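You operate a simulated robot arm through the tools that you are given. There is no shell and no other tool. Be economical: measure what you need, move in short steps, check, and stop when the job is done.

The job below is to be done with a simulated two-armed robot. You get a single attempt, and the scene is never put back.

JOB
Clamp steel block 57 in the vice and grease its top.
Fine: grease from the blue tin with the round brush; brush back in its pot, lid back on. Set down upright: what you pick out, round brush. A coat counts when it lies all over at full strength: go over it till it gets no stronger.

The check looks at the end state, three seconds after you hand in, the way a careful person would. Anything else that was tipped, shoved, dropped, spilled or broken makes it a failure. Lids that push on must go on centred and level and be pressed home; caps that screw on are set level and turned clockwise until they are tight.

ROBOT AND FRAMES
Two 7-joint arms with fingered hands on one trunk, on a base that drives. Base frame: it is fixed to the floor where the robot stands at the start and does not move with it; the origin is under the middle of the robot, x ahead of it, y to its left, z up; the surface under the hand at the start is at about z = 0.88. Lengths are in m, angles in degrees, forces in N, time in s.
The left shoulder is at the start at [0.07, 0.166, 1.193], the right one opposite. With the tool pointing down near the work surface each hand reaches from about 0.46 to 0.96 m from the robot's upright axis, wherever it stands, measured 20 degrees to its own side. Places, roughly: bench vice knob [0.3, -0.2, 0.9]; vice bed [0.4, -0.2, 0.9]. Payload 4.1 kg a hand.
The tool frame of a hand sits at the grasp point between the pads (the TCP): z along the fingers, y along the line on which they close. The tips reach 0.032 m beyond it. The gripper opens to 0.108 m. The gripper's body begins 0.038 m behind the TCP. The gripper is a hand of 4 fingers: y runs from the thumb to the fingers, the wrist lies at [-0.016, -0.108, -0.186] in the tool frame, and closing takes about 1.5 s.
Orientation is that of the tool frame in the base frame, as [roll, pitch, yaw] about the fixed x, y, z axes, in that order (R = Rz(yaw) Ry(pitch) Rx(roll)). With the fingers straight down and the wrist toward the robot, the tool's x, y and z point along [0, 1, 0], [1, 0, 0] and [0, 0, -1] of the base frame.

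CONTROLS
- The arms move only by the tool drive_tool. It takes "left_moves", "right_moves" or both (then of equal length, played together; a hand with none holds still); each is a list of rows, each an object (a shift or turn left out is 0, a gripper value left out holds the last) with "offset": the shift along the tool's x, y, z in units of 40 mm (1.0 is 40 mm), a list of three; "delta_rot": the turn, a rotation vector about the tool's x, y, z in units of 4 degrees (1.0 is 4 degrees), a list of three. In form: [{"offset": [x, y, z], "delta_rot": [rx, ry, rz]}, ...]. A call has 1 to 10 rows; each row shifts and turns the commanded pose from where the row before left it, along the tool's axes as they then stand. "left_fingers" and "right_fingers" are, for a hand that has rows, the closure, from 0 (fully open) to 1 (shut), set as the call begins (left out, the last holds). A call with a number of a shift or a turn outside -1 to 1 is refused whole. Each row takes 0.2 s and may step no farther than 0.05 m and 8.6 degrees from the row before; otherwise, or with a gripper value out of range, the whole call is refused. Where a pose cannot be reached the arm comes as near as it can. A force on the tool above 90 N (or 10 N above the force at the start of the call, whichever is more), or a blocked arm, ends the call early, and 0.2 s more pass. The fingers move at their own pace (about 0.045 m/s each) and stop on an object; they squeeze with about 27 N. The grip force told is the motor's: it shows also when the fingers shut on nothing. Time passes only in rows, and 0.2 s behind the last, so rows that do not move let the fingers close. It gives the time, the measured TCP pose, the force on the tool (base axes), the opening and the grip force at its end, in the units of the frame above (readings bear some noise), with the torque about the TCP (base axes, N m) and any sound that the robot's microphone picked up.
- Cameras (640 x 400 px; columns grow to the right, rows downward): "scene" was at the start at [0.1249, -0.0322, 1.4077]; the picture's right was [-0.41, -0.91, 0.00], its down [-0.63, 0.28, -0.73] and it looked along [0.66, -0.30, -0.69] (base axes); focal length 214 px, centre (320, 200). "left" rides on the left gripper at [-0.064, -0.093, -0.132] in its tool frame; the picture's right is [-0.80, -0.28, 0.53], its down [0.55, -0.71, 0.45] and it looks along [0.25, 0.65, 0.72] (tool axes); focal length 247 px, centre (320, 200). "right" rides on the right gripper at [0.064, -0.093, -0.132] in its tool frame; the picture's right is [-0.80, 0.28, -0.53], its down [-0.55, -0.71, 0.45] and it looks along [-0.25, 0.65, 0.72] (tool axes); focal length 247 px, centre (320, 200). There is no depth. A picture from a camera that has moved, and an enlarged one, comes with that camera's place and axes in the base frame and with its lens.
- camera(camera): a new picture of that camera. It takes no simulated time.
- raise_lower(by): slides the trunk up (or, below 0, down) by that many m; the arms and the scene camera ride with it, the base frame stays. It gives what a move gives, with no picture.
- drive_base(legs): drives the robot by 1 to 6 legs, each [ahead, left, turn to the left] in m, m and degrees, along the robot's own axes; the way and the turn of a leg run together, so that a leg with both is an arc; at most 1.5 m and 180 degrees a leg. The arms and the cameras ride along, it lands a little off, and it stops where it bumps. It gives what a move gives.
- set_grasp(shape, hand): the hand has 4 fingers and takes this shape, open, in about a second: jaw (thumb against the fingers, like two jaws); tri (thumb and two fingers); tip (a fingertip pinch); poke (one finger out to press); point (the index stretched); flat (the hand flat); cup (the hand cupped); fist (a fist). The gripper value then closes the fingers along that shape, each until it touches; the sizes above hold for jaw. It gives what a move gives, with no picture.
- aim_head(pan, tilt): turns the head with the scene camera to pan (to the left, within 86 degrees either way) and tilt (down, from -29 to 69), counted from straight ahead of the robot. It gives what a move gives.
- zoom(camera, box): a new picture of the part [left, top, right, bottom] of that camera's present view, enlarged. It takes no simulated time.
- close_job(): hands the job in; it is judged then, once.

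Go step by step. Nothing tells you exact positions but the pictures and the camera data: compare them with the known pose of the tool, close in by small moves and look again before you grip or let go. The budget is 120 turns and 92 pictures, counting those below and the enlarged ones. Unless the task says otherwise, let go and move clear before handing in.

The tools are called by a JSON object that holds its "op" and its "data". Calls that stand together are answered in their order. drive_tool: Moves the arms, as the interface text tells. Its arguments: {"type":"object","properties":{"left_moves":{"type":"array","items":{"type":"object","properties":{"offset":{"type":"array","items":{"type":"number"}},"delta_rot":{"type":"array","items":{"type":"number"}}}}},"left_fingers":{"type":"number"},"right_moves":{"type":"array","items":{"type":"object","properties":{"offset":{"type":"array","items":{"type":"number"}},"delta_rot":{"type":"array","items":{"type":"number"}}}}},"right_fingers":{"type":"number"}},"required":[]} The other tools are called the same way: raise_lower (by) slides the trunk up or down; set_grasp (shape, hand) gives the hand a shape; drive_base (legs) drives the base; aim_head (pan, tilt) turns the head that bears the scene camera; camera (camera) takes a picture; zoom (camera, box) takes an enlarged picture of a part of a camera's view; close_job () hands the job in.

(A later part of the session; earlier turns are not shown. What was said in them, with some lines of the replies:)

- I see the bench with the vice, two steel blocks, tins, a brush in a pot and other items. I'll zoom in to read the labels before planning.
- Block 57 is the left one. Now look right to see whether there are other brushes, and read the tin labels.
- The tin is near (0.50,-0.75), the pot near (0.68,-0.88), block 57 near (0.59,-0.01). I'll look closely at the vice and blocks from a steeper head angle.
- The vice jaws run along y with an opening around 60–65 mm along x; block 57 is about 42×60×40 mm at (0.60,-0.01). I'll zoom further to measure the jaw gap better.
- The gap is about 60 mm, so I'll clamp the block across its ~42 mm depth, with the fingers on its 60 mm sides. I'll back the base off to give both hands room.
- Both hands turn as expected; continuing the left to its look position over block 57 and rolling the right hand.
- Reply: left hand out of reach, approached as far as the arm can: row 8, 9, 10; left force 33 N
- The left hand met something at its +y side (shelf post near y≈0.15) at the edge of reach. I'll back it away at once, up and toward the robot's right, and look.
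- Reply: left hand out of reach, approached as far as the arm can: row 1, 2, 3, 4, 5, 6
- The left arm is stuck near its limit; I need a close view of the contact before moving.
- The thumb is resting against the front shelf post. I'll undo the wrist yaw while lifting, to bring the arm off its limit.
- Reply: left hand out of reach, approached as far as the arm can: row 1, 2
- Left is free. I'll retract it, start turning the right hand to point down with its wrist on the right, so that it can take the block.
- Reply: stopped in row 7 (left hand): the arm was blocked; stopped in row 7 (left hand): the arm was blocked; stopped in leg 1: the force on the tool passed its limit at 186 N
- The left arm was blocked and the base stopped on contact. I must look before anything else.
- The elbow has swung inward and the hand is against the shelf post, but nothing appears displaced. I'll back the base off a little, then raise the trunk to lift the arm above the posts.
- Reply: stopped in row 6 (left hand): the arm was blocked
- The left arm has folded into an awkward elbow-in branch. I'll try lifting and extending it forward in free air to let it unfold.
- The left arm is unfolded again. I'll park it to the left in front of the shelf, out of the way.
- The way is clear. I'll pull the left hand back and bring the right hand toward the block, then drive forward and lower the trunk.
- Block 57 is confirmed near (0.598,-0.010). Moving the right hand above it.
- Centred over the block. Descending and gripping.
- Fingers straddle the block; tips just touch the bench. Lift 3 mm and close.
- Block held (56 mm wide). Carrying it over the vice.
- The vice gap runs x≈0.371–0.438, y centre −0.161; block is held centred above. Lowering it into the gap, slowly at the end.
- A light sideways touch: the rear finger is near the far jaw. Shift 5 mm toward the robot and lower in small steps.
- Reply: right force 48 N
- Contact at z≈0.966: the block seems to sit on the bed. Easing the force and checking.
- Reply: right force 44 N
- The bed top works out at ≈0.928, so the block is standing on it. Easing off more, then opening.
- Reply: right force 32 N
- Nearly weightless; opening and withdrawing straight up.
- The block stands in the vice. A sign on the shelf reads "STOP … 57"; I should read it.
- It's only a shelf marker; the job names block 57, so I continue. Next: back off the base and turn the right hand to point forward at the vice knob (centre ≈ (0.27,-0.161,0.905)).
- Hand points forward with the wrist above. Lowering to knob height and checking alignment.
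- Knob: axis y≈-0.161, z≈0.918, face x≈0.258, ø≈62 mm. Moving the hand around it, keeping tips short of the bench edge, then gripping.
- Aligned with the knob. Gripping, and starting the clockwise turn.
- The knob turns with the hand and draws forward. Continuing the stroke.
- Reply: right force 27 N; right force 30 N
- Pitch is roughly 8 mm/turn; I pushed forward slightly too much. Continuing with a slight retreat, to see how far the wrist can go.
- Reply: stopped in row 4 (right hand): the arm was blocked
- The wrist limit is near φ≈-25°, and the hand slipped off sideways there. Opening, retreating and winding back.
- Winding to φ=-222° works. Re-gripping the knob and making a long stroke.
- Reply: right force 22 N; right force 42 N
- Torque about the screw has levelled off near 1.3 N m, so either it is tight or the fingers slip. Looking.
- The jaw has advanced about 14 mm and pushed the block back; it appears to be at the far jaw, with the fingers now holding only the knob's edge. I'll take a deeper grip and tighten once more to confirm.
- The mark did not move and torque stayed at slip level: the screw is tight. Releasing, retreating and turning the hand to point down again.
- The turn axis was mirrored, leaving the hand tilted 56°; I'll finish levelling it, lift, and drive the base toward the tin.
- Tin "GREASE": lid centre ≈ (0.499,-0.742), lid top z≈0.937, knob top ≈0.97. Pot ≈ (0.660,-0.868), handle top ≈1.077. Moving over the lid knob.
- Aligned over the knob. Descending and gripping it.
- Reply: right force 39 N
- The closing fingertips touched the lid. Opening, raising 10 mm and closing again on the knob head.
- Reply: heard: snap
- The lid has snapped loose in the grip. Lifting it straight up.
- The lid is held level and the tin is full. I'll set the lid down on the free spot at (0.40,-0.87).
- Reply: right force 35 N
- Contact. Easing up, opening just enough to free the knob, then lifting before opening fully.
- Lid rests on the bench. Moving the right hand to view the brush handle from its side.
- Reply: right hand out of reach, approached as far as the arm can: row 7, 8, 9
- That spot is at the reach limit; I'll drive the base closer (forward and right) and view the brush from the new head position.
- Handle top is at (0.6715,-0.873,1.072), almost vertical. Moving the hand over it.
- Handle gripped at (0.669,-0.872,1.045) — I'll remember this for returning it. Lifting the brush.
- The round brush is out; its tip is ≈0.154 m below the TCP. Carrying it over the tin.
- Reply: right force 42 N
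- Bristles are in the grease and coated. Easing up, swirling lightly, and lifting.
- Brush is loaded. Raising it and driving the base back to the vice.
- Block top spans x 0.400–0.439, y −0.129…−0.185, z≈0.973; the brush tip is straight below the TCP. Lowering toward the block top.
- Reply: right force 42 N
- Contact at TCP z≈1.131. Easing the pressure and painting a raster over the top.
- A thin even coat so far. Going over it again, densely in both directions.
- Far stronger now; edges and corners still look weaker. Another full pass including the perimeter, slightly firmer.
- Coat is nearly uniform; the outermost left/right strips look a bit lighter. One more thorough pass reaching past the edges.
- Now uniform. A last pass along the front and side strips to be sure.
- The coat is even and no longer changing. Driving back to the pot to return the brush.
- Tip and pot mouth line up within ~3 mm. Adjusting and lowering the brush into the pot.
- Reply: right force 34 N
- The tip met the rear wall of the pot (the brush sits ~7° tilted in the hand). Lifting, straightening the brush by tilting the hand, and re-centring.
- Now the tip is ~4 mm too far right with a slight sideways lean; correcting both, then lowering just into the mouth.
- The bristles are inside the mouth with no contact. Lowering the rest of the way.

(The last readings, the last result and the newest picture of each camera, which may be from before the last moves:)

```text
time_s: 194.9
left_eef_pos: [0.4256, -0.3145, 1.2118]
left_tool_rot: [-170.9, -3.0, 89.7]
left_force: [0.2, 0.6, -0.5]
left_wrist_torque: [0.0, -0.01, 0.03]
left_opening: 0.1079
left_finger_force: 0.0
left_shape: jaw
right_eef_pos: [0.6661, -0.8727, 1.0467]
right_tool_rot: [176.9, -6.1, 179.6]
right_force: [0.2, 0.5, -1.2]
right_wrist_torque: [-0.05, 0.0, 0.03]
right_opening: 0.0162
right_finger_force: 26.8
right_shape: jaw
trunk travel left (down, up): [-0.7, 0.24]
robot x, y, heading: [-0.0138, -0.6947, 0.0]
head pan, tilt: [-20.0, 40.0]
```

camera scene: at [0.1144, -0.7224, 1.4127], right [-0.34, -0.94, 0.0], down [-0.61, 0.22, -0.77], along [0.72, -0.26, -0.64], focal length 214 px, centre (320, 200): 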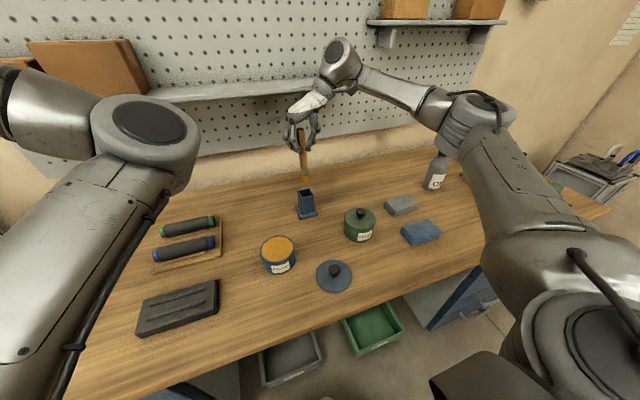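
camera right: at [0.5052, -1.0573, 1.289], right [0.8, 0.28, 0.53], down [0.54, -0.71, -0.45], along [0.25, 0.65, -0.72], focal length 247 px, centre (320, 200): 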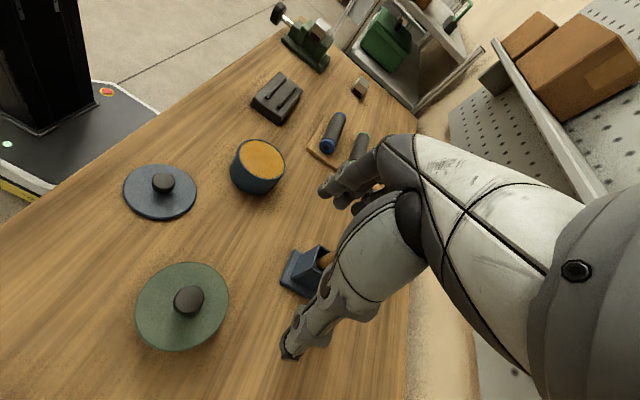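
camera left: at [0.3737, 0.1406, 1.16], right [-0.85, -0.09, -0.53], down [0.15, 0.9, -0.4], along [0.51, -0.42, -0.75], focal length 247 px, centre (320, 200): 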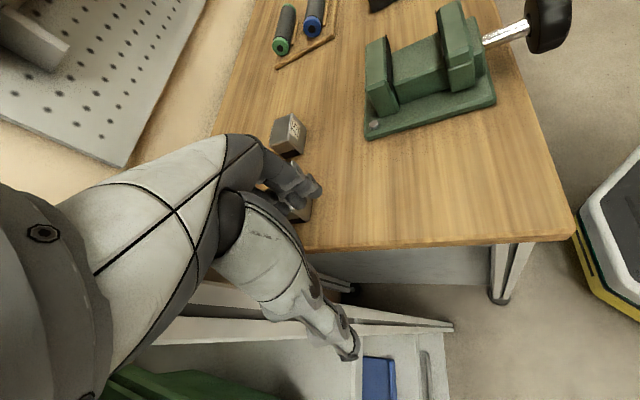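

{"op": "drive_tool", "data": {"right_moves": [{"offset": [0, 0, 0.07]}, {"offset": [0, 0, 0.07]}, {"offset": [0, 0, 0.07]}, {}]}}

```text
time_s: 195.9
left_eef_pos: [0.4258, -0.3147, 1.2122]
left_tool_rot: [-170.8, -3.1, 89.7]
left_force: [-0.8, 0.6, -0.1]
left_wrist_torque: [0.0, 0.01, 0.01]
left_opening: 0.1081
left_finger_force: 0.1
left_shape: jaw
right_eef_pos: [0.6655, -0.8736, 1.0389]
right_tool_rot: [176.9, -6.1, 179.6]
right_force: [-0.4, 0.6, -0.6]
right_wrist_torque: [0.04, 0.01, -0.01]
right_opening: 0.0163
right_finger_force: 27.3
right_shape: jaw
trunk travel left (down, up): [-0.7, 0.24]
robot x, y, heading: [-0.0127, -0.6945, 0.4]
head pan, tilt: [-20.0, 40.0]
```

{"op": "drive_tool", "data": {"right_moves": [{"offset": [0, 0, 0.06]}, {"offset": [0, 0, 0.06]}, {"offset": [0, 0, 0.06]}, {}]}}

```text
time_s: 196.9
left_eef_pos: [0.4227, -0.3151, 1.2139]
left_tool_rot: [-171.1, -3.1, 89.7]
left_force: [-0.6, 0.1, 1.0]
left_wrist_torque: [-0.01, -0.01, -0.03]
left_opening: 0.1077
left_finger_force: 0.0
left_shape: jaw
right_eef_pos: [0.6619, -0.872, 1.036]
right_tool_rot: [176.9, -5.8, 179.5]
right_force: [-0.5, -1.8, 28.7]
right_wrist_torque: [0.09, 0.03, -0.03]
right_opening: 0.0174
right_finger_force: 26.9
right_shape: jaw
trunk travel left (down, up): [-0.7, 0.24]
robot x, y, heading: [-0.0185, -0.6934, 0.2]
head pan, tilt: [-20.0, 40.0]
```

Seated on the pot floor. Easing off, opening and withdrawing upward.

{"op": "drive_tool", "data": {"right_moves": [{"offset": [0, 0, -0.06]}, {}, {}, {}, {}, {"offset": [0, 0, -0.3]}, {"offset": [0, 0, -0.8]}, {"offset": [0, 0, -0.8]}, {"offset": [0, 0, -0.8]}, {"offset": [0, 0, -0.8]}], "right_fingers": 0}}

{"op": "zoom", "data": {"camera": "scene", "box": [240, 120, 400, 300]}}

```text
time_s: 199.1
left_eef_pos: [0.4258, -0.3146, 1.2112]
left_tool_rot: [-170.9, -3.0, 89.6]
left_force: [-0.3, -0.5, 1.1]
left_wrist_torque: [-0.01, -0.02, -0.01]
left_opening: 0.1076
left_finger_force: 0.0
left_shape: jaw
right_eef_pos: [0.679, -0.8798, 1.173]
right_tool_rot: [177.1, -6.0, 179.5]
right_force: [0.1, 0.5, -0.1]
right_wrist_torque: [0.01, -0.01, 0.0]
right_opening: 0.1075
right_finger_force: 0.1
right_shape: jaw
trunk travel left (down, up): [-0.7, 0.24]
robot x, y, heading: [-0.0121, -0.6951, 0.4]
head pan, tilt: [-20.0, 40.0]
```

```text
2.22 times, centred on (320, 210) of scene
camera zoom: at [0.1139, -0.7218, 1.4127], right [-0.34, -0.94, 0.0], down [-0.6, 0.22, -0.77], along [0.72, -0.26, -0.64], focal length 477 px, centre (320, 178)
```

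zoom: 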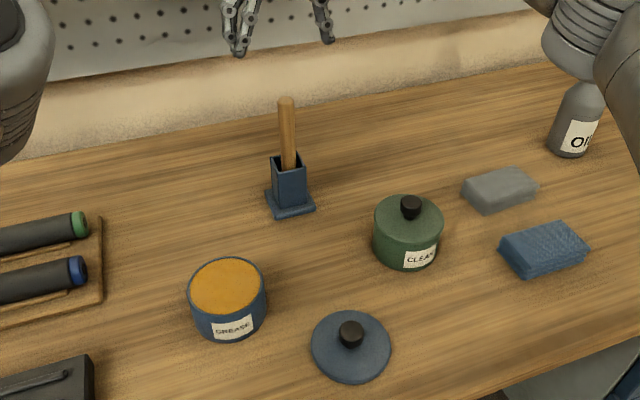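

Brush is back in its pot, standing upright. Levelling the hand and moving over the lid.

{"op": "drive_tool", "data": {"right_moves": [{"delta_rot": [0.37, -0.75, 0]}, {"delta_rot": [0.37, -0.75, 0]}, {"offset": [0.878, 0.037, 0]}, {"offset": [0.878, 0.037, 0]}, {"offset": [0.878, 0.037, 0]}, {"offset": [0.878, 0.037, 0]}, {"offset": [0.878, 0.037, 0]}, {"offset": [0.878, 0.037, 0]}, {"offset": [0.878, 0.037, 0.2]}, {"offset": [0.878, 0.037, 0.2]}]}}

{"op": "drive_tool", "data": {"right_moves": [{"offset": [0, 0, 0.8]}, {"offset": [0, 0, 0.8]}, {"offset": [0, 0, 0.8]}, {"offset": [0, 0, 0.8]}, {}]}}

{"op": "camera", "data": {"camera": "right"}}

```text
time_s: 201.3
left_eef_pos: [0.4254, -0.3149, 1.2131]
left_tool_rot: [-170.8, -3.1, 89.6]
left_force: [0.1, 0.2, -0.1]
left_wrist_torque: [0.0, 0.01, -0.04]
left_opening: 0.108
left_finger_force: 0.2
left_shape: jaw
right_eef_pos: [0.397, -0.8655, 1.1564]
right_tool_rot: [179.9, 0.0, 179.4]
right_force: [-0.1, -0.6, 0.3]
right_wrist_torque: [-0.03, -0.01, 0.0]
right_opening: 0.1073
right_finger_force: 0.1
right_shape: jaw
trunk travel left (down, up): [-0.7, 0.24]
robot x, y, heading: [-0.0142, -0.6918, 0.1]
head pan, tilt: [-20.0, 40.0]
```

```text
time_s: 202.5
left_eef_pos: [0.425, -0.3149, 1.2114]
left_tool_rot: [-170.9, -3.1, 89.7]
left_force: [0.3, 0.6, 0.1]
left_wrist_torque: [-0.02, 0.0, 0.01]
left_opening: 0.1078
left_finger_force: 0.1
left_shape: jaw
right_eef_pos: [0.3988, -0.865, 1.0295]
right_tool_rot: [-180.0, 0.0, 179.3]
right_force: [-0.2, -0.1, -0.2]
right_wrist_torque: [0.0, 0.02, -0.03]
right_opening: 0.1076
right_finger_force: 0.1
right_shape: jaw
trunk travel left (down, up): [-0.7, 0.24]
robot x, y, heading: [-0.0176, -0.6965, -0.0]
head pan, tilt: [-20.0, 40.0]
```

```text
5 pictures are left
camera right: at [0.3326, -0.9556, 1.1607], right [0.8, 0.27, 0.53], down [0.54, -0.71, -0.45], along [0.26, 0.65, -0.72], focal length 247 px, centre (320, 200)
```

right: 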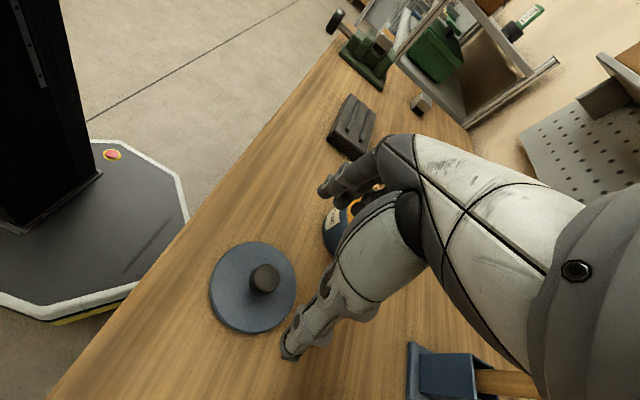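

Knob at ≈(0.396,-0.864). Descending and gripping the lid.

{"op": "drive_tool", "data": {"right_moves": [{"offset": [0.05, 0.02, 0.8]}, {"offset": [0, 0, 0.8]}, {"offset": [0, 0, 0.6]}, {"offset": [0, 0, 0.37]}, {}]}}

{"op": "drive_tool", "data": {"right_moves": [{}, {}, {}, {}, {}, {}, {}, {}, {}], "right_fingers": 1}}

```text
time_s: 203.7
left_eef_pos: [0.4268, -0.3144, 1.2125]
left_tool_rot: [-170.8, -3.0, 89.8]
left_force: [0.3, 0.1, 0.8]
left_wrist_torque: [-0.02, 0.01, -0.02]
left_opening: 0.1076
left_finger_force: 0.0
left_shape: jaw
right_eef_pos: [0.3984, -0.8648, 0.927]
right_tool_rot: [180.0, -0.1, 179.2]
right_force: [-0.1, 0.0, -1.0]
right_wrist_torque: [0.02, 0.0, 0.0]
right_opening: 0.1075
right_finger_force: 0.0
right_shape: jaw
trunk travel left (down, up): [-0.7, 0.24]
robot x, y, heading: [-0.0174, -0.695, 0.3]
head pan, tilt: [-20.0, 40.0]
```

```text
time_s: 205.7
left_eef_pos: [0.4255, -0.315, 1.2116]
left_tool_rot: [-170.9, -3.1, 89.7]
left_force: [-0.8, 0.1, -0.1]
left_wrist_torque: [0.03, 0.02, -0.05]
left_opening: 0.1081
left_finger_force: 0.0
left_shape: jaw
right_eef_pos: [0.3962, -0.8649, 0.9271]
right_tool_rot: [-180.0, -0.1, 179.2]
right_force: [0.1, -0.5, 1.1]
right_wrist_torque: [0.02, 0.02, 0.01]
right_opening: 0.0222
right_finger_force: 26.5
right_shape: jaw
trunk travel left (down, up): [-0.7, 0.24]
robot x, y, heading: [-0.0173, -0.6949, 0.3]
head pan, tilt: [-20.0, 40.0]
```

Lid gripped. Lifting and carrying it over the tin.

{"op": "drive_tool", "data": {"right_moves": [{"offset": [0, 0, -0.4]}, {"offset": [0, 0, -0.8]}, {"offset": [0, 0, -0.8]}, {"offset": [0, 0, -0.6]}, {"offset": [-0.64, 0.785, 0]}, {"offset": [-0.64, 0.785, 0]}, {"offset": [-0.64, 0.785, 0]}, {"offset": [-0.64, 0.785, 0]}, {"offset": [0, 0, 0.3]}, {}]}}

{"op": "zoom", "data": {"camera": "scene", "box": [240, 180, 340, 280]}}

```text
time_s: 207.9
left_eef_pos: [0.4256, -0.3146, 1.2121]
left_tool_rot: [-171.0, -3.0, 89.8]
left_force: [0.9, 0.1, -1.0]
left_wrist_torque: [-0.01, 0.01, 0.02]
left_opening: 0.1077
left_finger_force: 0.0
left_shape: jaw
right_eef_pos: [0.5028, -0.7426, 1.0189]
right_tool_rot: [-180.0, 0.0, 179.2]
right_force: [-0.7, -0.9, -0.3]
right_wrist_torque: [-0.04, 0.0, 0.02]
right_opening: 0.0223
right_finger_force: 27.6
right_shape: jaw
trunk travel left (down, up): [-0.7, 0.24]
robot x, y, heading: [-0.0145, -0.6942, 0.3]
head pan, tilt: [-20.0, 40.0]
```

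```text
4.00 times, centred on (290, 230) of scene
camera zoom: at [0.1146, -0.7222, 1.4127], right [-0.34, -0.94, 0.0], down [-0.61, 0.22, -0.77], along [0.72, -0.26, -0.64], focal length 858 px, centre (440, 80)
```

zoom: 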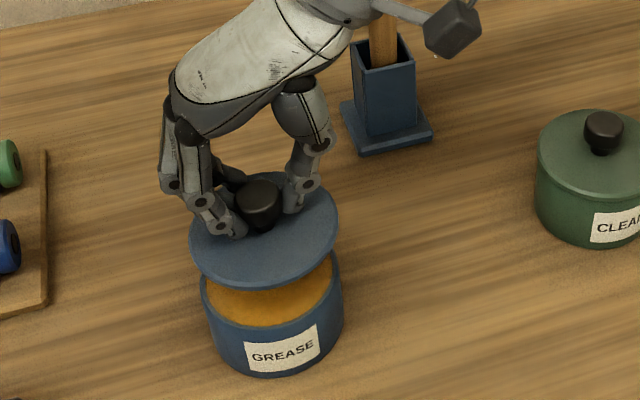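

The lid is level and centred within ~2–3 mm of the tin. Nudging and lowering onto the rim.

{"op": "drive_tool", "data": {"right_moves": [{"offset": [-0.06, 0, 0.3]}, {"offset": [0, 0, 0.2]}, {"offset": [0, 0, 0.1]}, {}]}}

{"op": "zoom", "data": {"camera": "scene", "box": [250, 200, 330, 280]}}

```text
time_s: 208.9
left_eef_pos: [0.4261, -0.3154, 1.213]
left_tool_rot: [-170.9, -3.1, 89.7]
left_force: [0.5, 0.1, 0.1]
left_wrist_torque: [0.0, 0.01, -0.01]
left_opening: 0.1079
left_finger_force: 0.1
left_shape: jaw
right_eef_pos: [0.5027, -0.7412, 0.994]
right_tool_rot: [-180.0, -0.1, 179.3]
right_force: [0.5, -0.3, -0.3]
right_wrist_torque: [-0.04, -0.01, -0.02]
right_opening: 0.022
right_finger_force: 27.2
right_shape: jaw
trunk travel left (down, up): [-0.7, 0.24]
robot x, y, heading: [-0.017, -0.6946, -0.1]
head pan, tilt: [-20.0, 40.0]
```

```text
5.00 times, centred on (290, 240) of scene
camera zoom: at [0.1146, -0.7226, 1.4127], right [-0.34, -0.94, 0.0], down [-0.61, 0.22, -0.77], along [0.72, -0.26, -0.64], focal length 1072 px, centre (470, 0)
```

zoom: 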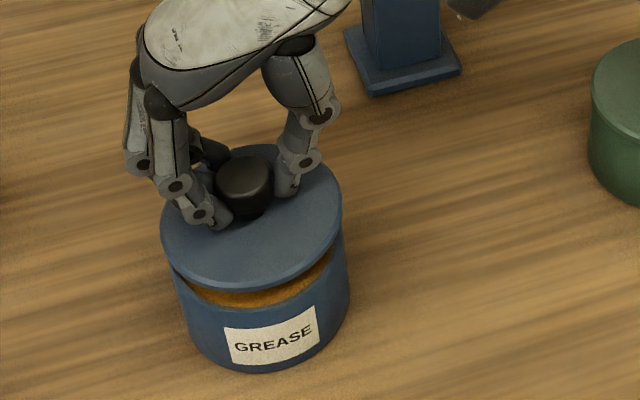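

{"op": "drive_tool", "data": {"right_moves": [{"offset": [0, -0.05, 0.04]}, {"offset": [0, 0, 0.05]}, {"offset": [0, 0, 0.05]}, {"offset": [0, 0, 0.05]}, {}]}}

```text
time_s: 210.1
left_eef_pos: [0.4261, -0.3147, 1.2119]
left_tool_rot: [-170.9, -3.1, 89.7]
left_force: [0.5, -0.4, -0.4]
left_wrist_torque: [-0.01, 0.03, -0.02]
left_opening: 0.1077
left_finger_force: 0.1
left_shape: jaw
right_eef_pos: [0.5041, -0.7419, 0.9865]
right_tool_rot: [-180.0, -0.1, 179.3]
right_force: [-0.7, 0.5, -0.4]
right_wrist_torque: [0.0, 0.01, 0.01]
right_opening: 0.0224
right_finger_force: 27.2
right_shape: jaw
trunk travel left (down, up): [-0.7, 0.24]
robot x, y, heading: [-0.0155, -0.6958, 0.1]
head pan, tilt: [-20.0, 40.0]
```

{"op": "drive_tool", "data": {"right_moves": [{"offset": [0, 0, 0.05]}, {"offset": [0, 0, 0.05]}, {"offset": [0, 0, 0.05]}, {}]}}

```text
time_s: 211.1
left_eef_pos: [0.4251, -0.3141, 1.214]
left_tool_rot: [-170.9, -3.1, 89.8]
left_force: [0.1, -0.4, 0.3]
left_wrist_torque: [0.01, -0.02, -0.05]
left_opening: 0.1077
left_finger_force: 0.0
left_shape: jaw
right_eef_pos: [0.5037, -0.7425, 0.9827]
right_tool_rot: [179.9, 0.0, 179.3]
right_force: [0.8, -0.7, 7.0]
right_wrist_torque: [0.08, 0.0, 0.0]
right_opening: 0.0224
right_finger_force: 26.8
right_shape: jaw
trunk travel left (down, up): [-0.7, 0.24]
robot x, y, heading: [-0.0132, -0.6921, 0.5]
head pan, tilt: [-20.0, 40.0]
```

First contact with the rim. Pressing down gradually.

{"op": "drive_tool", "data": {"right_moves": [{"offset": [0, 0, 0.05]}, {"offset": [0, 0, 0.05]}, {"offset": [0, 0, 0.05]}, {}]}}

```text
time_s: 212.1
left_eef_pos: [0.4237, -0.3137, 1.2134]
left_tool_rot: [-171.1, -3.0, 89.8]
left_force: [0.3, -0.4, -0.3]
left_wrist_torque: [0.01, -0.03, -0.03]
left_opening: 0.1078
left_finger_force: 0.1
left_shape: jaw
right_eef_pos: [0.5017, -0.7409, 0.9795]
right_tool_rot: [179.7, 0.4, 179.3]
right_force: [8.8, -1.2, 47.6]
right_wrist_torque: [0.01, -0.18, 0.03]
right_opening: 0.0266
right_finger_force: 27.0
right_shape: jaw
trunk travel left (down, up): [-0.7, 0.24]
robot x, y, heading: [-0.0155, -0.6955, 0.3]
head pan, tilt: [-20.0, 40.0]
```

No snap yet at 48 N. Easing off, releasing the knob, and checking that the lid lies centred and level before pressing it home from above.

{"op": "drive_tool", "data": {"right_moves": [{"offset": [0, 0, -0.1]}, {}, {}, {"offset": [0, 0, -0.3]}, {"offset": [0, 0, -0.8]}, {"offset": [0, 0, -0.8]}, {"offset": [0, 0, -0.8]}], "right_fingers": 0.62}}

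{"op": "zoom", "data": {"camera": "scene", "box": [245, 190, 335, 280]}}

```text
time_s: 213.7
left_eef_pos: [0.4263, -0.3139, 1.2122]
left_tool_rot: [-170.9, -3.0, 89.8]
left_force: [0.0, -0.2, -0.4]
left_wrist_torque: [0.04, -0.01, -0.02]
left_opening: 0.108
left_finger_force: 0.0
left_shape: jaw
right_eef_pos: [0.505, -0.7421, 1.0882]
right_tool_rot: [-179.9, -0.1, 179.5]
right_force: [0.2, 0.1, 0.0]
right_wrist_torque: [-0.03, -0.01, 0.01]
right_opening: 0.0409
right_finger_force: 0.0
right_shape: jaw
trunk travel left (down, up): [-0.7, 0.24]
robot x, y, heading: [-0.0173, -0.6984, 0.2]
head pan, tilt: [-20.0, 40.0]
```

```text
4.44 times, centred on (290, 235) of scene
camera zoom: at [0.1138, -0.7221, 1.4127], right [-0.34, -0.94, 0.0], down [-0.6, 0.22, -0.77], along [0.72, -0.26, -0.64], focal length 953 px, centre (453, 44)
```

zoom: 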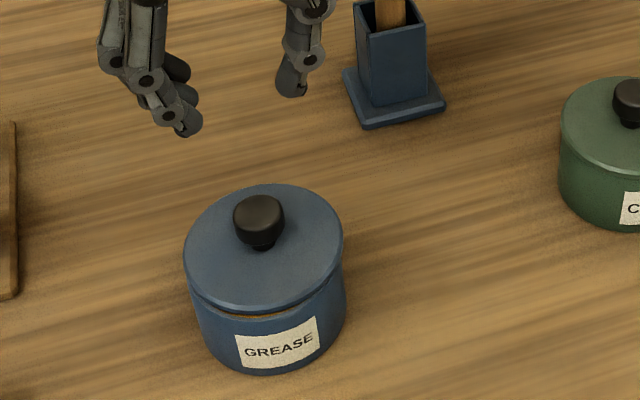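

The lid sits on the rim, nearly home (a sliver shows at the front). I'll press with closed fingertips on the knob centre.

{"op": "drive_tool", "data": {"right_moves": [{"offset": [0.1, 0.03, 0]}, {}, {}, {}, {"offset": [0, 0, 0.7]}, {"offset": [0, 0, 0.7]}, {"offset": [0, 0, 0.1]}, {"offset": [0, 0, 0.1]}, {"offset": [0, 0, 0.1]}, {}], "right_fingers": 1}}

```text
time_s: 215.9
left_eef_pos: [0.4246, -0.3142, 1.2124]
left_tool_rot: [-170.9, -3.0, 89.6]
left_force: [0.1, 0.5, 0.0]
left_wrist_torque: [-0.01, -0.03, 0.01]
left_opening: 0.1078
left_finger_force: 0.0
left_shape: jaw
right_eef_pos: [0.4995, -0.7402, 1.0193]
right_tool_rot: [180.0, -0.1, 179.3]
right_force: [-0.6, 0.8, -0.4]
right_wrist_torque: [0.03, 0.01, 0.02]
right_opening: 0.0001
right_finger_force: 27.1
right_shape: jaw
trunk travel left (down, up): [-0.7, 0.24]
robot x, y, heading: [-0.0172, -0.6948, 0.2]
head pan, tilt: [-20.0, 40.0]
```

{"op": "drive_tool", "data": {"right_moves": [{"offset": [0, 0, 0.07]}, {"offset": [0, 0, 0.07]}, {"offset": [0, 0, 0.07]}, {"offset": [0, 0, 0.07]}, {}]}}

```text
time_s: 217.1
left_eef_pos: [0.4268, -0.315, 1.2123]
left_tool_rot: [-170.9, -3.0, 89.7]
left_force: [0.1, 0.7, 0.6]
left_wrist_torque: [-0.01, -0.01, 0.03]
left_opening: 0.1076
left_finger_force: 0.1
left_shape: jaw
right_eef_pos: [0.4987, -0.7397, 1.0083]
right_tool_rot: [179.9, -0.1, 179.3]
right_force: [0.5, 0.7, 0.3]
right_wrist_torque: [0.02, -0.04, -0.01]
right_opening: 0.0
right_finger_force: 27.0
right_shape: jaw
trunk travel left (down, up): [-0.7, 0.24]
robot x, y, heading: [-0.0164, -0.6928, 0.3]
head pan, tilt: [-20.0, 40.0]
```

{"op": "drive_tool", "data": {"right_moves": [{"offset": [0, 0, 0.07]}, {"offset": [0, 0, 0.07]}, {"offset": [0, 0, 0.07]}, {"offset": [0, 0, 0.07]}, {}]}}

```text
time_s: 218.3
left_eef_pos: [0.4215, -0.3157, 1.2141]
left_tool_rot: [-171.1, -3.0, 89.7]
left_force: [-0.3, -0.7, 0.8]
left_wrist_torque: [-0.01, -0.03, 0.01]
left_opening: 0.1079
left_finger_force: 0.0
left_shape: jaw
right_eef_pos: [0.4982, -0.7407, 1.0044]
right_tool_rot: [179.3, 0.6, 179.2]
right_force: [14.5, -9.2, 73.6]
right_wrist_torque: [-0.52, -0.01, 0.14]
right_opening: 0.0001
right_finger_force: 26.8
right_shape: jaw
trunk travel left (down, up): [-0.7, 0.24]
robot x, y, heading: [-0.0146, -0.6972, 0.5]
head pan, tilt: [-20.0, 40.0]
```

{"op": "drive_tool", "data": {"right_moves": [{"offset": [0, 0, 0.06]}, {"offset": [0, 0, 0.06]}, {"offset": [0, 0, 0.06]}, {}]}}

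```text
time_s: 218.9
left_eef_pos: [0.4234, -0.3168, 1.2115]
left_tool_rot: [-171.0, -3.1, 89.6]
left_force: [1.3, 0.4, 0.0]
left_wrist_torque: [-0.03, -0.02, 0.02]
left_opening: 0.1078
left_finger_force: 0.1
left_shape: jaw
right_eef_pos: [0.4997, -0.7387, 1.0049]
right_tool_rot: [178.9, 0.8, 179.2]
right_force: [-10.2, -7.5, 37.5]
right_wrist_torque: [-0.32, 0.56, 0.03]
right_opening: 0.0001
right_finger_force: 26.8
right_shape: jaw
trunk travel left (down, up): [-0.7, 0.24]
robot x, y, heading: [-0.0129, -0.6947, 0.1]
head pan, tilt: [-20.0, 40.0]
stopped in row 2 (right hand): the force on the tool passed its limit at 92 N (the readings are from after the stop); the commanded pose is now the measured one
```

It stops at ~92 N without snapping, about 3–4 mm short of home: it is likely a little off-centre. I'll re-grip the knob and search sideways under light pressure.

{"op": "drive_tool", "data": {"right_moves": [{"offset": [0, 0, -0.8]}, {"offset": [-0.05, 0, -0.3]}, {}, {}, {}, {"offset": [0, 0, 0.8]}, {"offset": [0, 0, 0.55]}, {"offset": [0, 0, 0.22]}, {}], "right_fingers": 0.55}}

{"op": "drive_tool", "data": {"right_moves": [{}, {}, {}, {}, {}], "right_fingers": 1}}

```text
time_s: 220.9
left_eef_pos: [0.4268, -0.3152, 1.2113]
left_tool_rot: [-170.8, -3.1, 89.6]
left_force: [0.2, 0.8, 0.3]
left_wrist_torque: [-0.01, 0.01, -0.01]
left_opening: 0.1079
left_finger_force: 0.1
left_shape: jaw
right_eef_pos: [0.5027, -0.7392, 0.983]
right_tool_rot: [179.3, 0.6, 179.2]
right_force: [0.2, -0.7, 0.0]
right_wrist_torque: [0.02, 0.0, -0.01]
right_opening: 0.0483
right_finger_force: 0.1
right_shape: jaw
trunk travel left (down, up): [-0.7, 0.24]
robot x, y, heading: [-0.0152, -0.6974, 0.1]
head pan, tilt: [-20.0, 40.0]
```

```text
time_s: 222.1
left_eef_pos: [0.426, -0.3151, 1.2124]
left_tool_rot: [-170.8, -3.1, 89.7]
left_force: [-0.1, 0.0, -0.2]
left_wrist_torque: [0.0, 0.0, -0.02]
left_opening: 0.1078
left_finger_force: 0.0
left_shape: jaw
right_eef_pos: [0.5035, -0.7391, 0.9836]
right_tool_rot: [179.3, 0.7, 179.2]
right_force: [-0.3, -0.2, 0.1]
right_wrist_torque: [0.02, 0.0, 0.02]
right_opening: 0.022
right_finger_force: 27.1
right_shape: jaw
trunk travel left (down, up): [-0.7, 0.24]
robot x, y, heading: [-0.0158, -0.6939, 0.0]
head pan, tilt: [-20.0, 40.0]
```

{"op": "drive_tool", "data": {"right_moves": [{"delta_rot": [0.18, 0.15, 0]}, {"offset": [0, 0, 0.05]}, {"offset": [0.04, 0, 0.01]}, {"offset": [0.04, 0, 0.01]}, {"offset": [0.04, 0, 0]}, {}]}}

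```text
time_s: 223.5
left_eef_pos: [0.4259, -0.3153, 1.2132]
left_tool_rot: [-170.9, -3.0, 89.7]
left_force: [0.2, 0.1, -0.4]
left_wrist_torque: [0.05, -0.02, 0.01]
left_opening: 0.1075
left_finger_force: 0.0
left_shape: jaw
right_eef_pos: [0.499, -0.7377, 0.9808]
right_tool_rot: [180.0, 0.1, 179.2]
right_force: [7.6, -0.2, 23.8]
right_wrist_torque: [0.08, -0.19, 0.01]
right_opening: 0.0232
right_finger_force: 27.1
right_shape: jaw
trunk travel left (down, up): [-0.7, 0.24]
robot x, y, heading: [-0.0133, -0.6952, 0.2]
head pan, tilt: [-20.0, 40.0]
```

{"op": "drive_tool", "data": {"right_moves": [{"offset": [0, -0.04, 0.03]}, {"offset": [0, -0.04, 0.03]}, {"offset": [0, 0, 0.03]}, {}]}}

```text
time_s: 224.5
left_eef_pos: [0.4238, -0.3141, 1.2122]
left_tool_rot: [-170.9, -2.9, 89.6]
left_force: [0.4, 0.0, -0.8]
left_wrist_torque: [-0.02, 0.04, 0.0]
left_opening: 0.1077
left_finger_force: 0.1
left_shape: jaw
right_eef_pos: [0.4978, -0.7399, 0.9785]
right_tool_rot: [179.9, 0.4, 179.2]
right_force: [12.3, 5.3, 45.4]
right_wrist_torque: [0.42, -0.25, 0.03]
right_opening: 0.0261
right_finger_force: 27.1
right_shape: jaw
trunk travel left (down, up): [-0.7, 0.24]
robot x, y, heading: [-0.0147, -0.6953, 0.1]
head pan, tilt: [-20.0, 40.0]
```

{"op": "zoom", "data": {"camera": "scene", "box": [255, 215, 315, 270]}}

```text
7.27 times, centred on (285, 242) of scene
camera zoom: at [0.1117, -0.721, 1.4133], right [-0.34, -0.94, 0.0], down [-0.6, 0.22, -0.77], along [0.72, -0.26, -0.64], focal length 1560 px, centre (574, -109)
```

zoom: 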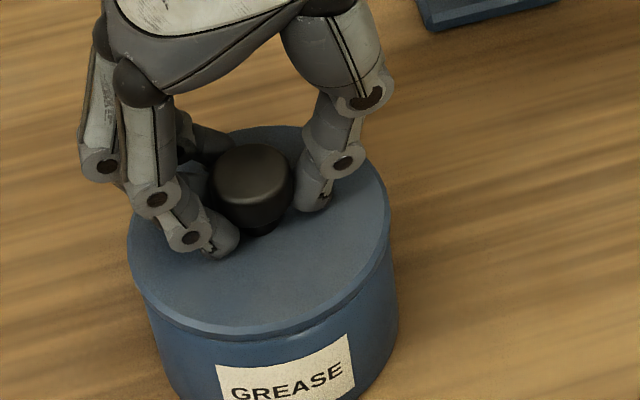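

The front sliver is closed; the lid still needs ≈2 mm to the right (−y). Easing pressure, shifting, then pressing.

{"op": "drive_tool", "data": {"right_moves": [{"offset": [0, 0, -0.08]}, {"offset": [0, -0.05, 0]}, {"offset": [0, -0.04, 0]}, {"offset": [0, 0, 0.06]}, {"offset": [0, 0, 0.06]}, {"offset": [0, 0, 0.04]}, {}]}}

```text
time_s: 226.1
left_eef_pos: [0.4221, -0.3146, 1.2144]
left_tool_rot: [-171.1, -3.0, 89.6]
left_force: [-1.0, 0.2, -0.5]
left_wrist_torque: [-0.04, -0.02, 0.03]
left_opening: 0.1076
left_finger_force: 0.1
left_shape: jaw
right_eef_pos: [0.4962, -0.7443, 0.978]
right_tool_rot: [179.7, 0.5, 179.3]
right_force: [4.9, 5.0, 54.3]
right_wrist_torque: [0.47, -0.11, 0.03]
right_opening: 0.0278
right_finger_force: 27.1
right_shape: jaw
trunk travel left (down, up): [-0.7, 0.24]
robot x, y, heading: [-0.0148, -0.698, -0.1]
head pan, tilt: [-20.0, 40.0]
```

Now press from above with closed fingertips at the new position.

{"op": "drive_tool", "data": {"right_moves": [{"offset": [0, 0, -0.1]}, {}, {}, {"offset": [0, 0, -0.4]}, {"offset": [0, 0, -0.8]}, {"offset": [0, 0, -0.4], "delta_rot": [0.06, 0.12, 0]}], "right_fingers": 0.6}}

{"op": "drive_tool", "data": {"right_moves": [{}, {}, {}, {}, {"offset": [0, 0, 0.4]}, {"offset": [0, 0, 0.3]}, {"offset": [0, 0, 0.1]}, {"offset": [0, 0, 0.1]}, {}], "right_fingers": 1}}

{"op": "drive_tool", "data": {"right_moves": [{"offset": [0, 0, 0.05]}, {"offset": [0, 0, 0.05]}, {"offset": [0, 0, 0.05]}, {"offset": [0, 0, 0.05]}, {"offset": [0, 0, 0.05]}, {"offset": [0, 0, 0.05]}, {"offset": [0, 0, 0.05]}, {"offset": [0, 0, 0.05]}, {}]}}

```text
time_s: 227.5
left_eef_pos: [0.4267, -0.3143, 1.2121]
left_tool_rot: [-170.7, -3.1, 89.6]
left_force: [-0.6, 0.0, 0.1]
left_wrist_torque: [-0.04, 0.01, -0.01]
left_opening: 0.1081
left_finger_force: 0.0
left_shape: jaw
right_eef_pos: [0.501, -0.7459, 1.0399]
right_tool_rot: [-179.7, -0.7, 179.2]
right_force: [0.2, 1.0, 0.3]
right_wrist_torque: [-0.01, 0.0, -0.01]
right_opening: 0.043
right_finger_force: 0.1
right_shape: jaw
trunk travel left (down, up): [-0.7, 0.24]
robot x, y, heading: [-0.0124, -0.6938, 0.3]
head pan, tilt: [-20.0, 40.0]
```

```text
time_s: 229.5
left_eef_pos: [0.4254, -0.3144, 1.2124]
left_tool_rot: [-170.9, -3.1, 89.6]
left_force: [0.0, -0.3, 0.8]
left_wrist_torque: [0.02, 0.01, 0.02]
left_opening: 0.1078
left_finger_force: 0.0
left_shape: jaw
right_eef_pos: [0.4991, -0.7452, 1.0073]
right_tool_rot: [-179.8, -0.2, 179.2]
right_force: [2.6, -0.6, 18.0]
right_wrist_torque: [0.15, 0.02, -0.04]
right_opening: 0.0003
right_finger_force: 26.6
right_shape: jaw
trunk travel left (down, up): [-0.7, 0.24]
robot x, y, heading: [-0.0151, -0.6958, 0.2]
head pan, tilt: [-20.0, 40.0]
```

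```text
time_s: 230.8
left_eef_pos: [0.4248, -0.3169, 1.2134]
left_tool_rot: [-171.0, -3.1, 89.6]
left_force: [-0.4, -0.7, -0.1]
left_wrist_torque: [0.0, 0.01, 0.04]
left_opening: 0.1079
left_finger_force: 0.0
left_shape: jaw
right_eef_pos: [0.4998, -0.7431, 1.0056]
right_tool_rot: [179.2, 0.3, 179.2]
right_force: [-11.5, -3.0, 38.0]
right_wrist_torque: [0.23, 0.68, 0.13]
right_opening: 0.0
right_finger_force: 26.7
right_shape: jaw
trunk travel left (down, up): [-0.7, 0.24]
robot x, y, heading: [-0.0144, -0.6951, 0.7]
head pan, tilt: [-20.0, 40.0]
stopped in row 6 (right hand): the force on the tool passed its limit at 92 N (the readings are from after the stop); the commanded pose is now the measured one
```

Still no snap. I'll raise the hand clear and use the last picture for an accurate view of lid versus tin.

{"op": "drive_tool", "data": {"right_moves": [{"offset": [0, 0, -0.9], "delta_rot": [0.2, 0.08, 0]}, {"offset": [0, 0, -0.9]}, {"offset": [0, 0, -0.5]}, {}]}}

{"op": "zoom", "data": {"camera": "scene", "box": [262, 214, 322, 272]}}

```text
time_s: 231.8
left_eef_pos: [0.4273, -0.3152, 1.211]
left_tool_rot: [-170.7, -3.0, 89.6]
left_force: [0.2, 0.0, -1.9]
left_wrist_torque: [-0.01, -0.03, -0.02]
left_opening: 0.1081
left_finger_force: 0.1
left_shape: jaw
right_eef_pos: [0.5021, -0.744, 1.0947]
right_tool_rot: [-179.7, -0.1, 179.0]
right_force: [0.8, -0.6, -0.3]
right_wrist_torque: [-0.01, 0.0, -0.01]
right_opening: 0.0
right_finger_force: 26.6
right_shape: jaw
trunk travel left (down, up): [-0.7, 0.24]
robot x, y, heading: [-0.0139, -0.6967, 0.4]
head pan, tilt: [-20.0, 40.0]
heard: snap
```

```text
6.90 times, centred on (292, 243) of scene
camera zoom: at [0.1152, -0.7226, 1.4126], right [-0.34, -0.94, 0.0], down [-0.61, 0.22, -0.77], along [0.72, -0.26, -0.64], focal length 1479 px, centre (513, -97)
```

zoom: 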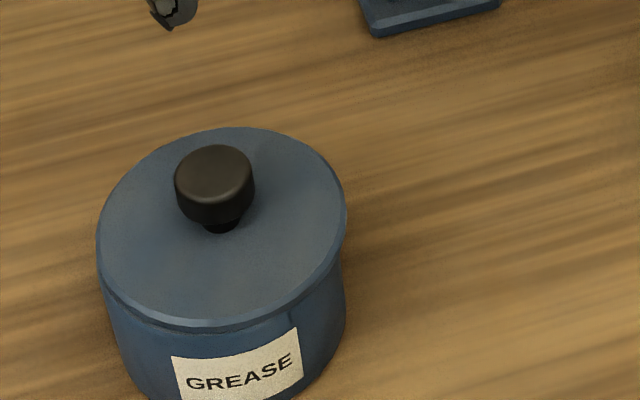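

A snap was heard and the lid now lies flush all round. I'll confirm with a light touch on the knob to check its height.

{"op": "drive_tool", "data": {"right_moves": [{"offset": [0.07, 0, 0.8]}, {"offset": [0, 0, 0.8]}, {"offset": [0, 0, 0.45]}, {"offset": [0, 0, 0.08]}, {"offset": [0, 0, 0.08]}, {}]}}

{"op": "drive_tool", "data": {"right_moves": [{"offset": [0, 0, 0.05]}, {"offset": [0, 0, 0.05]}, {}]}}

```text
time_s: 233.2
left_eef_pos: [0.4258, -0.3159, 1.2123]
left_tool_rot: [-170.9, -3.0, 89.6]
left_force: [0.0, 0.7, 0.0]
left_wrist_torque: [0.02, -0.03, 0.01]
left_opening: 0.1077
left_finger_force: 0.3
left_shape: jaw
right_eef_pos: [0.4974, -0.7438, 1.0073]
right_tool_rot: [-179.8, 0.0, 179.1]
right_force: [1.7, -0.3, 12.1]
right_wrist_torque: [0.07, 0.07, 0.0]
right_opening: 0.0001
right_finger_force: 26.7
right_shape: jaw
trunk travel left (down, up): [-0.7, 0.24]
robot x, y, heading: [-0.0125, -0.6934, 0.3]
head pan, tilt: [-20.0, 40.0]
```

```text
time_s: 234.0
left_eef_pos: [0.4234, -0.3139, 1.213]
left_tool_rot: [-171.1, -3.0, 89.6]
left_force: [0.5, 0.3, 0.0]
left_wrist_torque: [0.0, 0.0, -0.03]
left_opening: 0.1077
left_finger_force: 0.1
left_shape: jaw
right_eef_pos: [0.4977, -0.7433, 1.0065]
right_tool_rot: [179.9, 0.3, 179.2]
right_force: [9.0, 0.3, 50.9]
right_wrist_torque: [0.44, 0.08, -0.04]
right_opening: 0.0
right_finger_force: 26.5
right_shape: jaw
trunk travel left (down, up): [-0.7, 0.24]
robot x, y, heading: [-0.0145, -0.6978, 0.3]
head pan, tilt: [-20.0, 40.0]
```

Height is firm and unchanged. One more full press, held, then lift, listening.

{"op": "drive_tool", "data": {"right_moves": [{"offset": [0, 0, 0.04]}, {"offset": [0, 0, 0.03]}, {}, {}, {}]}}

{"op": "drive_tool", "data": {"right_moves": [{"offset": [0, 0, -0.04]}, {"offset": [0, 0, -0.04]}, {"offset": [0, 0, -0.04]}, {"offset": [0, 0, -0.04]}, {}]}}

{"op": "drive_tool", "data": {"right_moves": [{"offset": [0, 0, -0.5]}, {"offset": [0, 0, -0.8]}, {"offset": [0, 0, -0.8]}]}}

```text
time_s: 235.2
left_eef_pos: [0.4216, -0.315, 1.2137]
left_tool_rot: [-171.1, -3.1, 89.5]
left_force: [-1.2, -0.2, -1.0]
left_wrist_torque: [0.0, -0.03, -0.01]
left_opening: 0.1075
left_finger_force: 0.1
left_shape: jaw
right_eef_pos: [0.4966, -0.7426, 1.0069]
right_tool_rot: [179.8, 0.7, 179.1]
right_force: [8.8, -0.4, 68.7]
right_wrist_torque: [0.5, 0.14, -0.09]
right_opening: 0.0
right_finger_force: 26.7
right_shape: jaw
trunk travel left (down, up): [-0.7, 0.24]
robot x, y, heading: [-0.0155, -0.6996, 0.3]
head pan, tilt: [-20.0, 40.0]
```

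```text
time_s: 236.4
left_eef_pos: [0.425, -0.3148, 1.2116]
left_tool_rot: [-171.0, -3.1, 89.7]
left_force: [-0.4, 0.3, 0.3]
left_wrist_torque: [0.02, 0.02, -0.01]
left_opening: 0.108
left_finger_force: 0.1
left_shape: jaw
right_eef_pos: [0.4975, -0.7438, 1.0064]
right_tool_rot: [-179.7, 0.0, 179.1]
right_force: [7.7, 2.4, 32.0]
right_wrist_torque: [0.39, -0.01, -0.06]
right_opening: 0.0002
right_finger_force: 27.5
right_shape: jaw
trunk travel left (down, up): [-0.7, 0.24]
robot x, y, heading: [-0.0143, -0.6923, -0.0]
head pan, tilt: [-20.0, 40.0]
```

```text
time_s: 237.2
left_eef_pos: [0.4264, -0.316, 1.2106]
left_tool_rot: [-170.9, -3.0, 89.6]
left_force: [0.7, -0.2, -0.2]
left_wrist_torque: [-0.04, 0.03, -0.02]
left_opening: 0.1077
left_finger_force: 0.0
left_shape: jaw
right_eef_pos: [0.4978, -0.7435, 1.0874]
right_tool_rot: [-179.6, -0.2, 179.1]
right_force: [0.1, 0.2, -0.3]
right_wrist_torque: [0.0, -0.03, 0.0]
right_opening: 0.0
right_finger_force: 26.9
right_shape: jaw
trunk travel left (down, up): [-0.7, 0.24]
robot x, y, heading: [-0.0162, -0.7018, 0.2]
head pan, tilt: [-20.0, 40.0]
```

No further sound and the lid is firm: it is home. Raising the hand clear before handing in.

{"op": "drive_tool", "data": {"right_moves": [{"offset": [0, 0, -0.9]}, {"offset": [0, 0, -0.9]}, {"offset": [0.6, 0, -0.6]}, {"offset": [0.8, 0, 0]}, {"offset": [0.8, 0, 0]}, {}], "right_fingers": 0}}

```text
time_s: 238.6
left_eef_pos: [0.4262, -0.3149, 1.2123]
left_tool_rot: [-170.8, -3.0, 89.7]
left_force: [0.8, 0.1, -1.0]
left_wrist_torque: [0.05, 0.02, 0.01]
left_opening: 0.1079
left_finger_force: 0.0
left_shape: jaw
right_eef_pos: [0.4093, -0.7431, 1.187]
right_tool_rot: [-179.7, -0.1, 179.1]
right_force: [0.5, 0.4, -0.1]
right_wrist_torque: [0.0, 0.02, -0.01]
right_opening: 0.1078
right_finger_force: 0.1
right_shape: jaw
trunk travel left (down, up): [-0.7, 0.24]
robot x, y, heading: [-0.0164, -0.6949, -0.0]
head pan, tilt: [-20.0, 40.0]
```

Everything is in place and both hands are clear, so I'm handing in.

{"op": "close_job", "data": {}}

```text
The job is handed in.
```

I clamped steel block 57 in the vice, greased its top from the blue tin, stood the round brush back in its pot and put the lid back on, then handed the job in.

- **Vice:** the knob stopped turning and the fingers slipped on it at about 1.2 N m. I took that as tight, and did not separately check that both jaws touch the block.
- **Coat:** even over the whole top, and the last pass made it no stronger. I painted from one dip and did not reload the brush.
- **Lid:** it would not go home at first. I heard a snap after a 92 N press, and it sat flush in the last picture. The knob height did not change after the snap, so I can't be fully sure it is seated.
- **Other contact:** early on the left hand leaned on the shelf post, and the base stopped once at 186 N. Nothing on the shelf looked moved in the pictures. The tin shifted a few millimetres when the lid came off, and may have moved slightly again while I pressed the lid back on.
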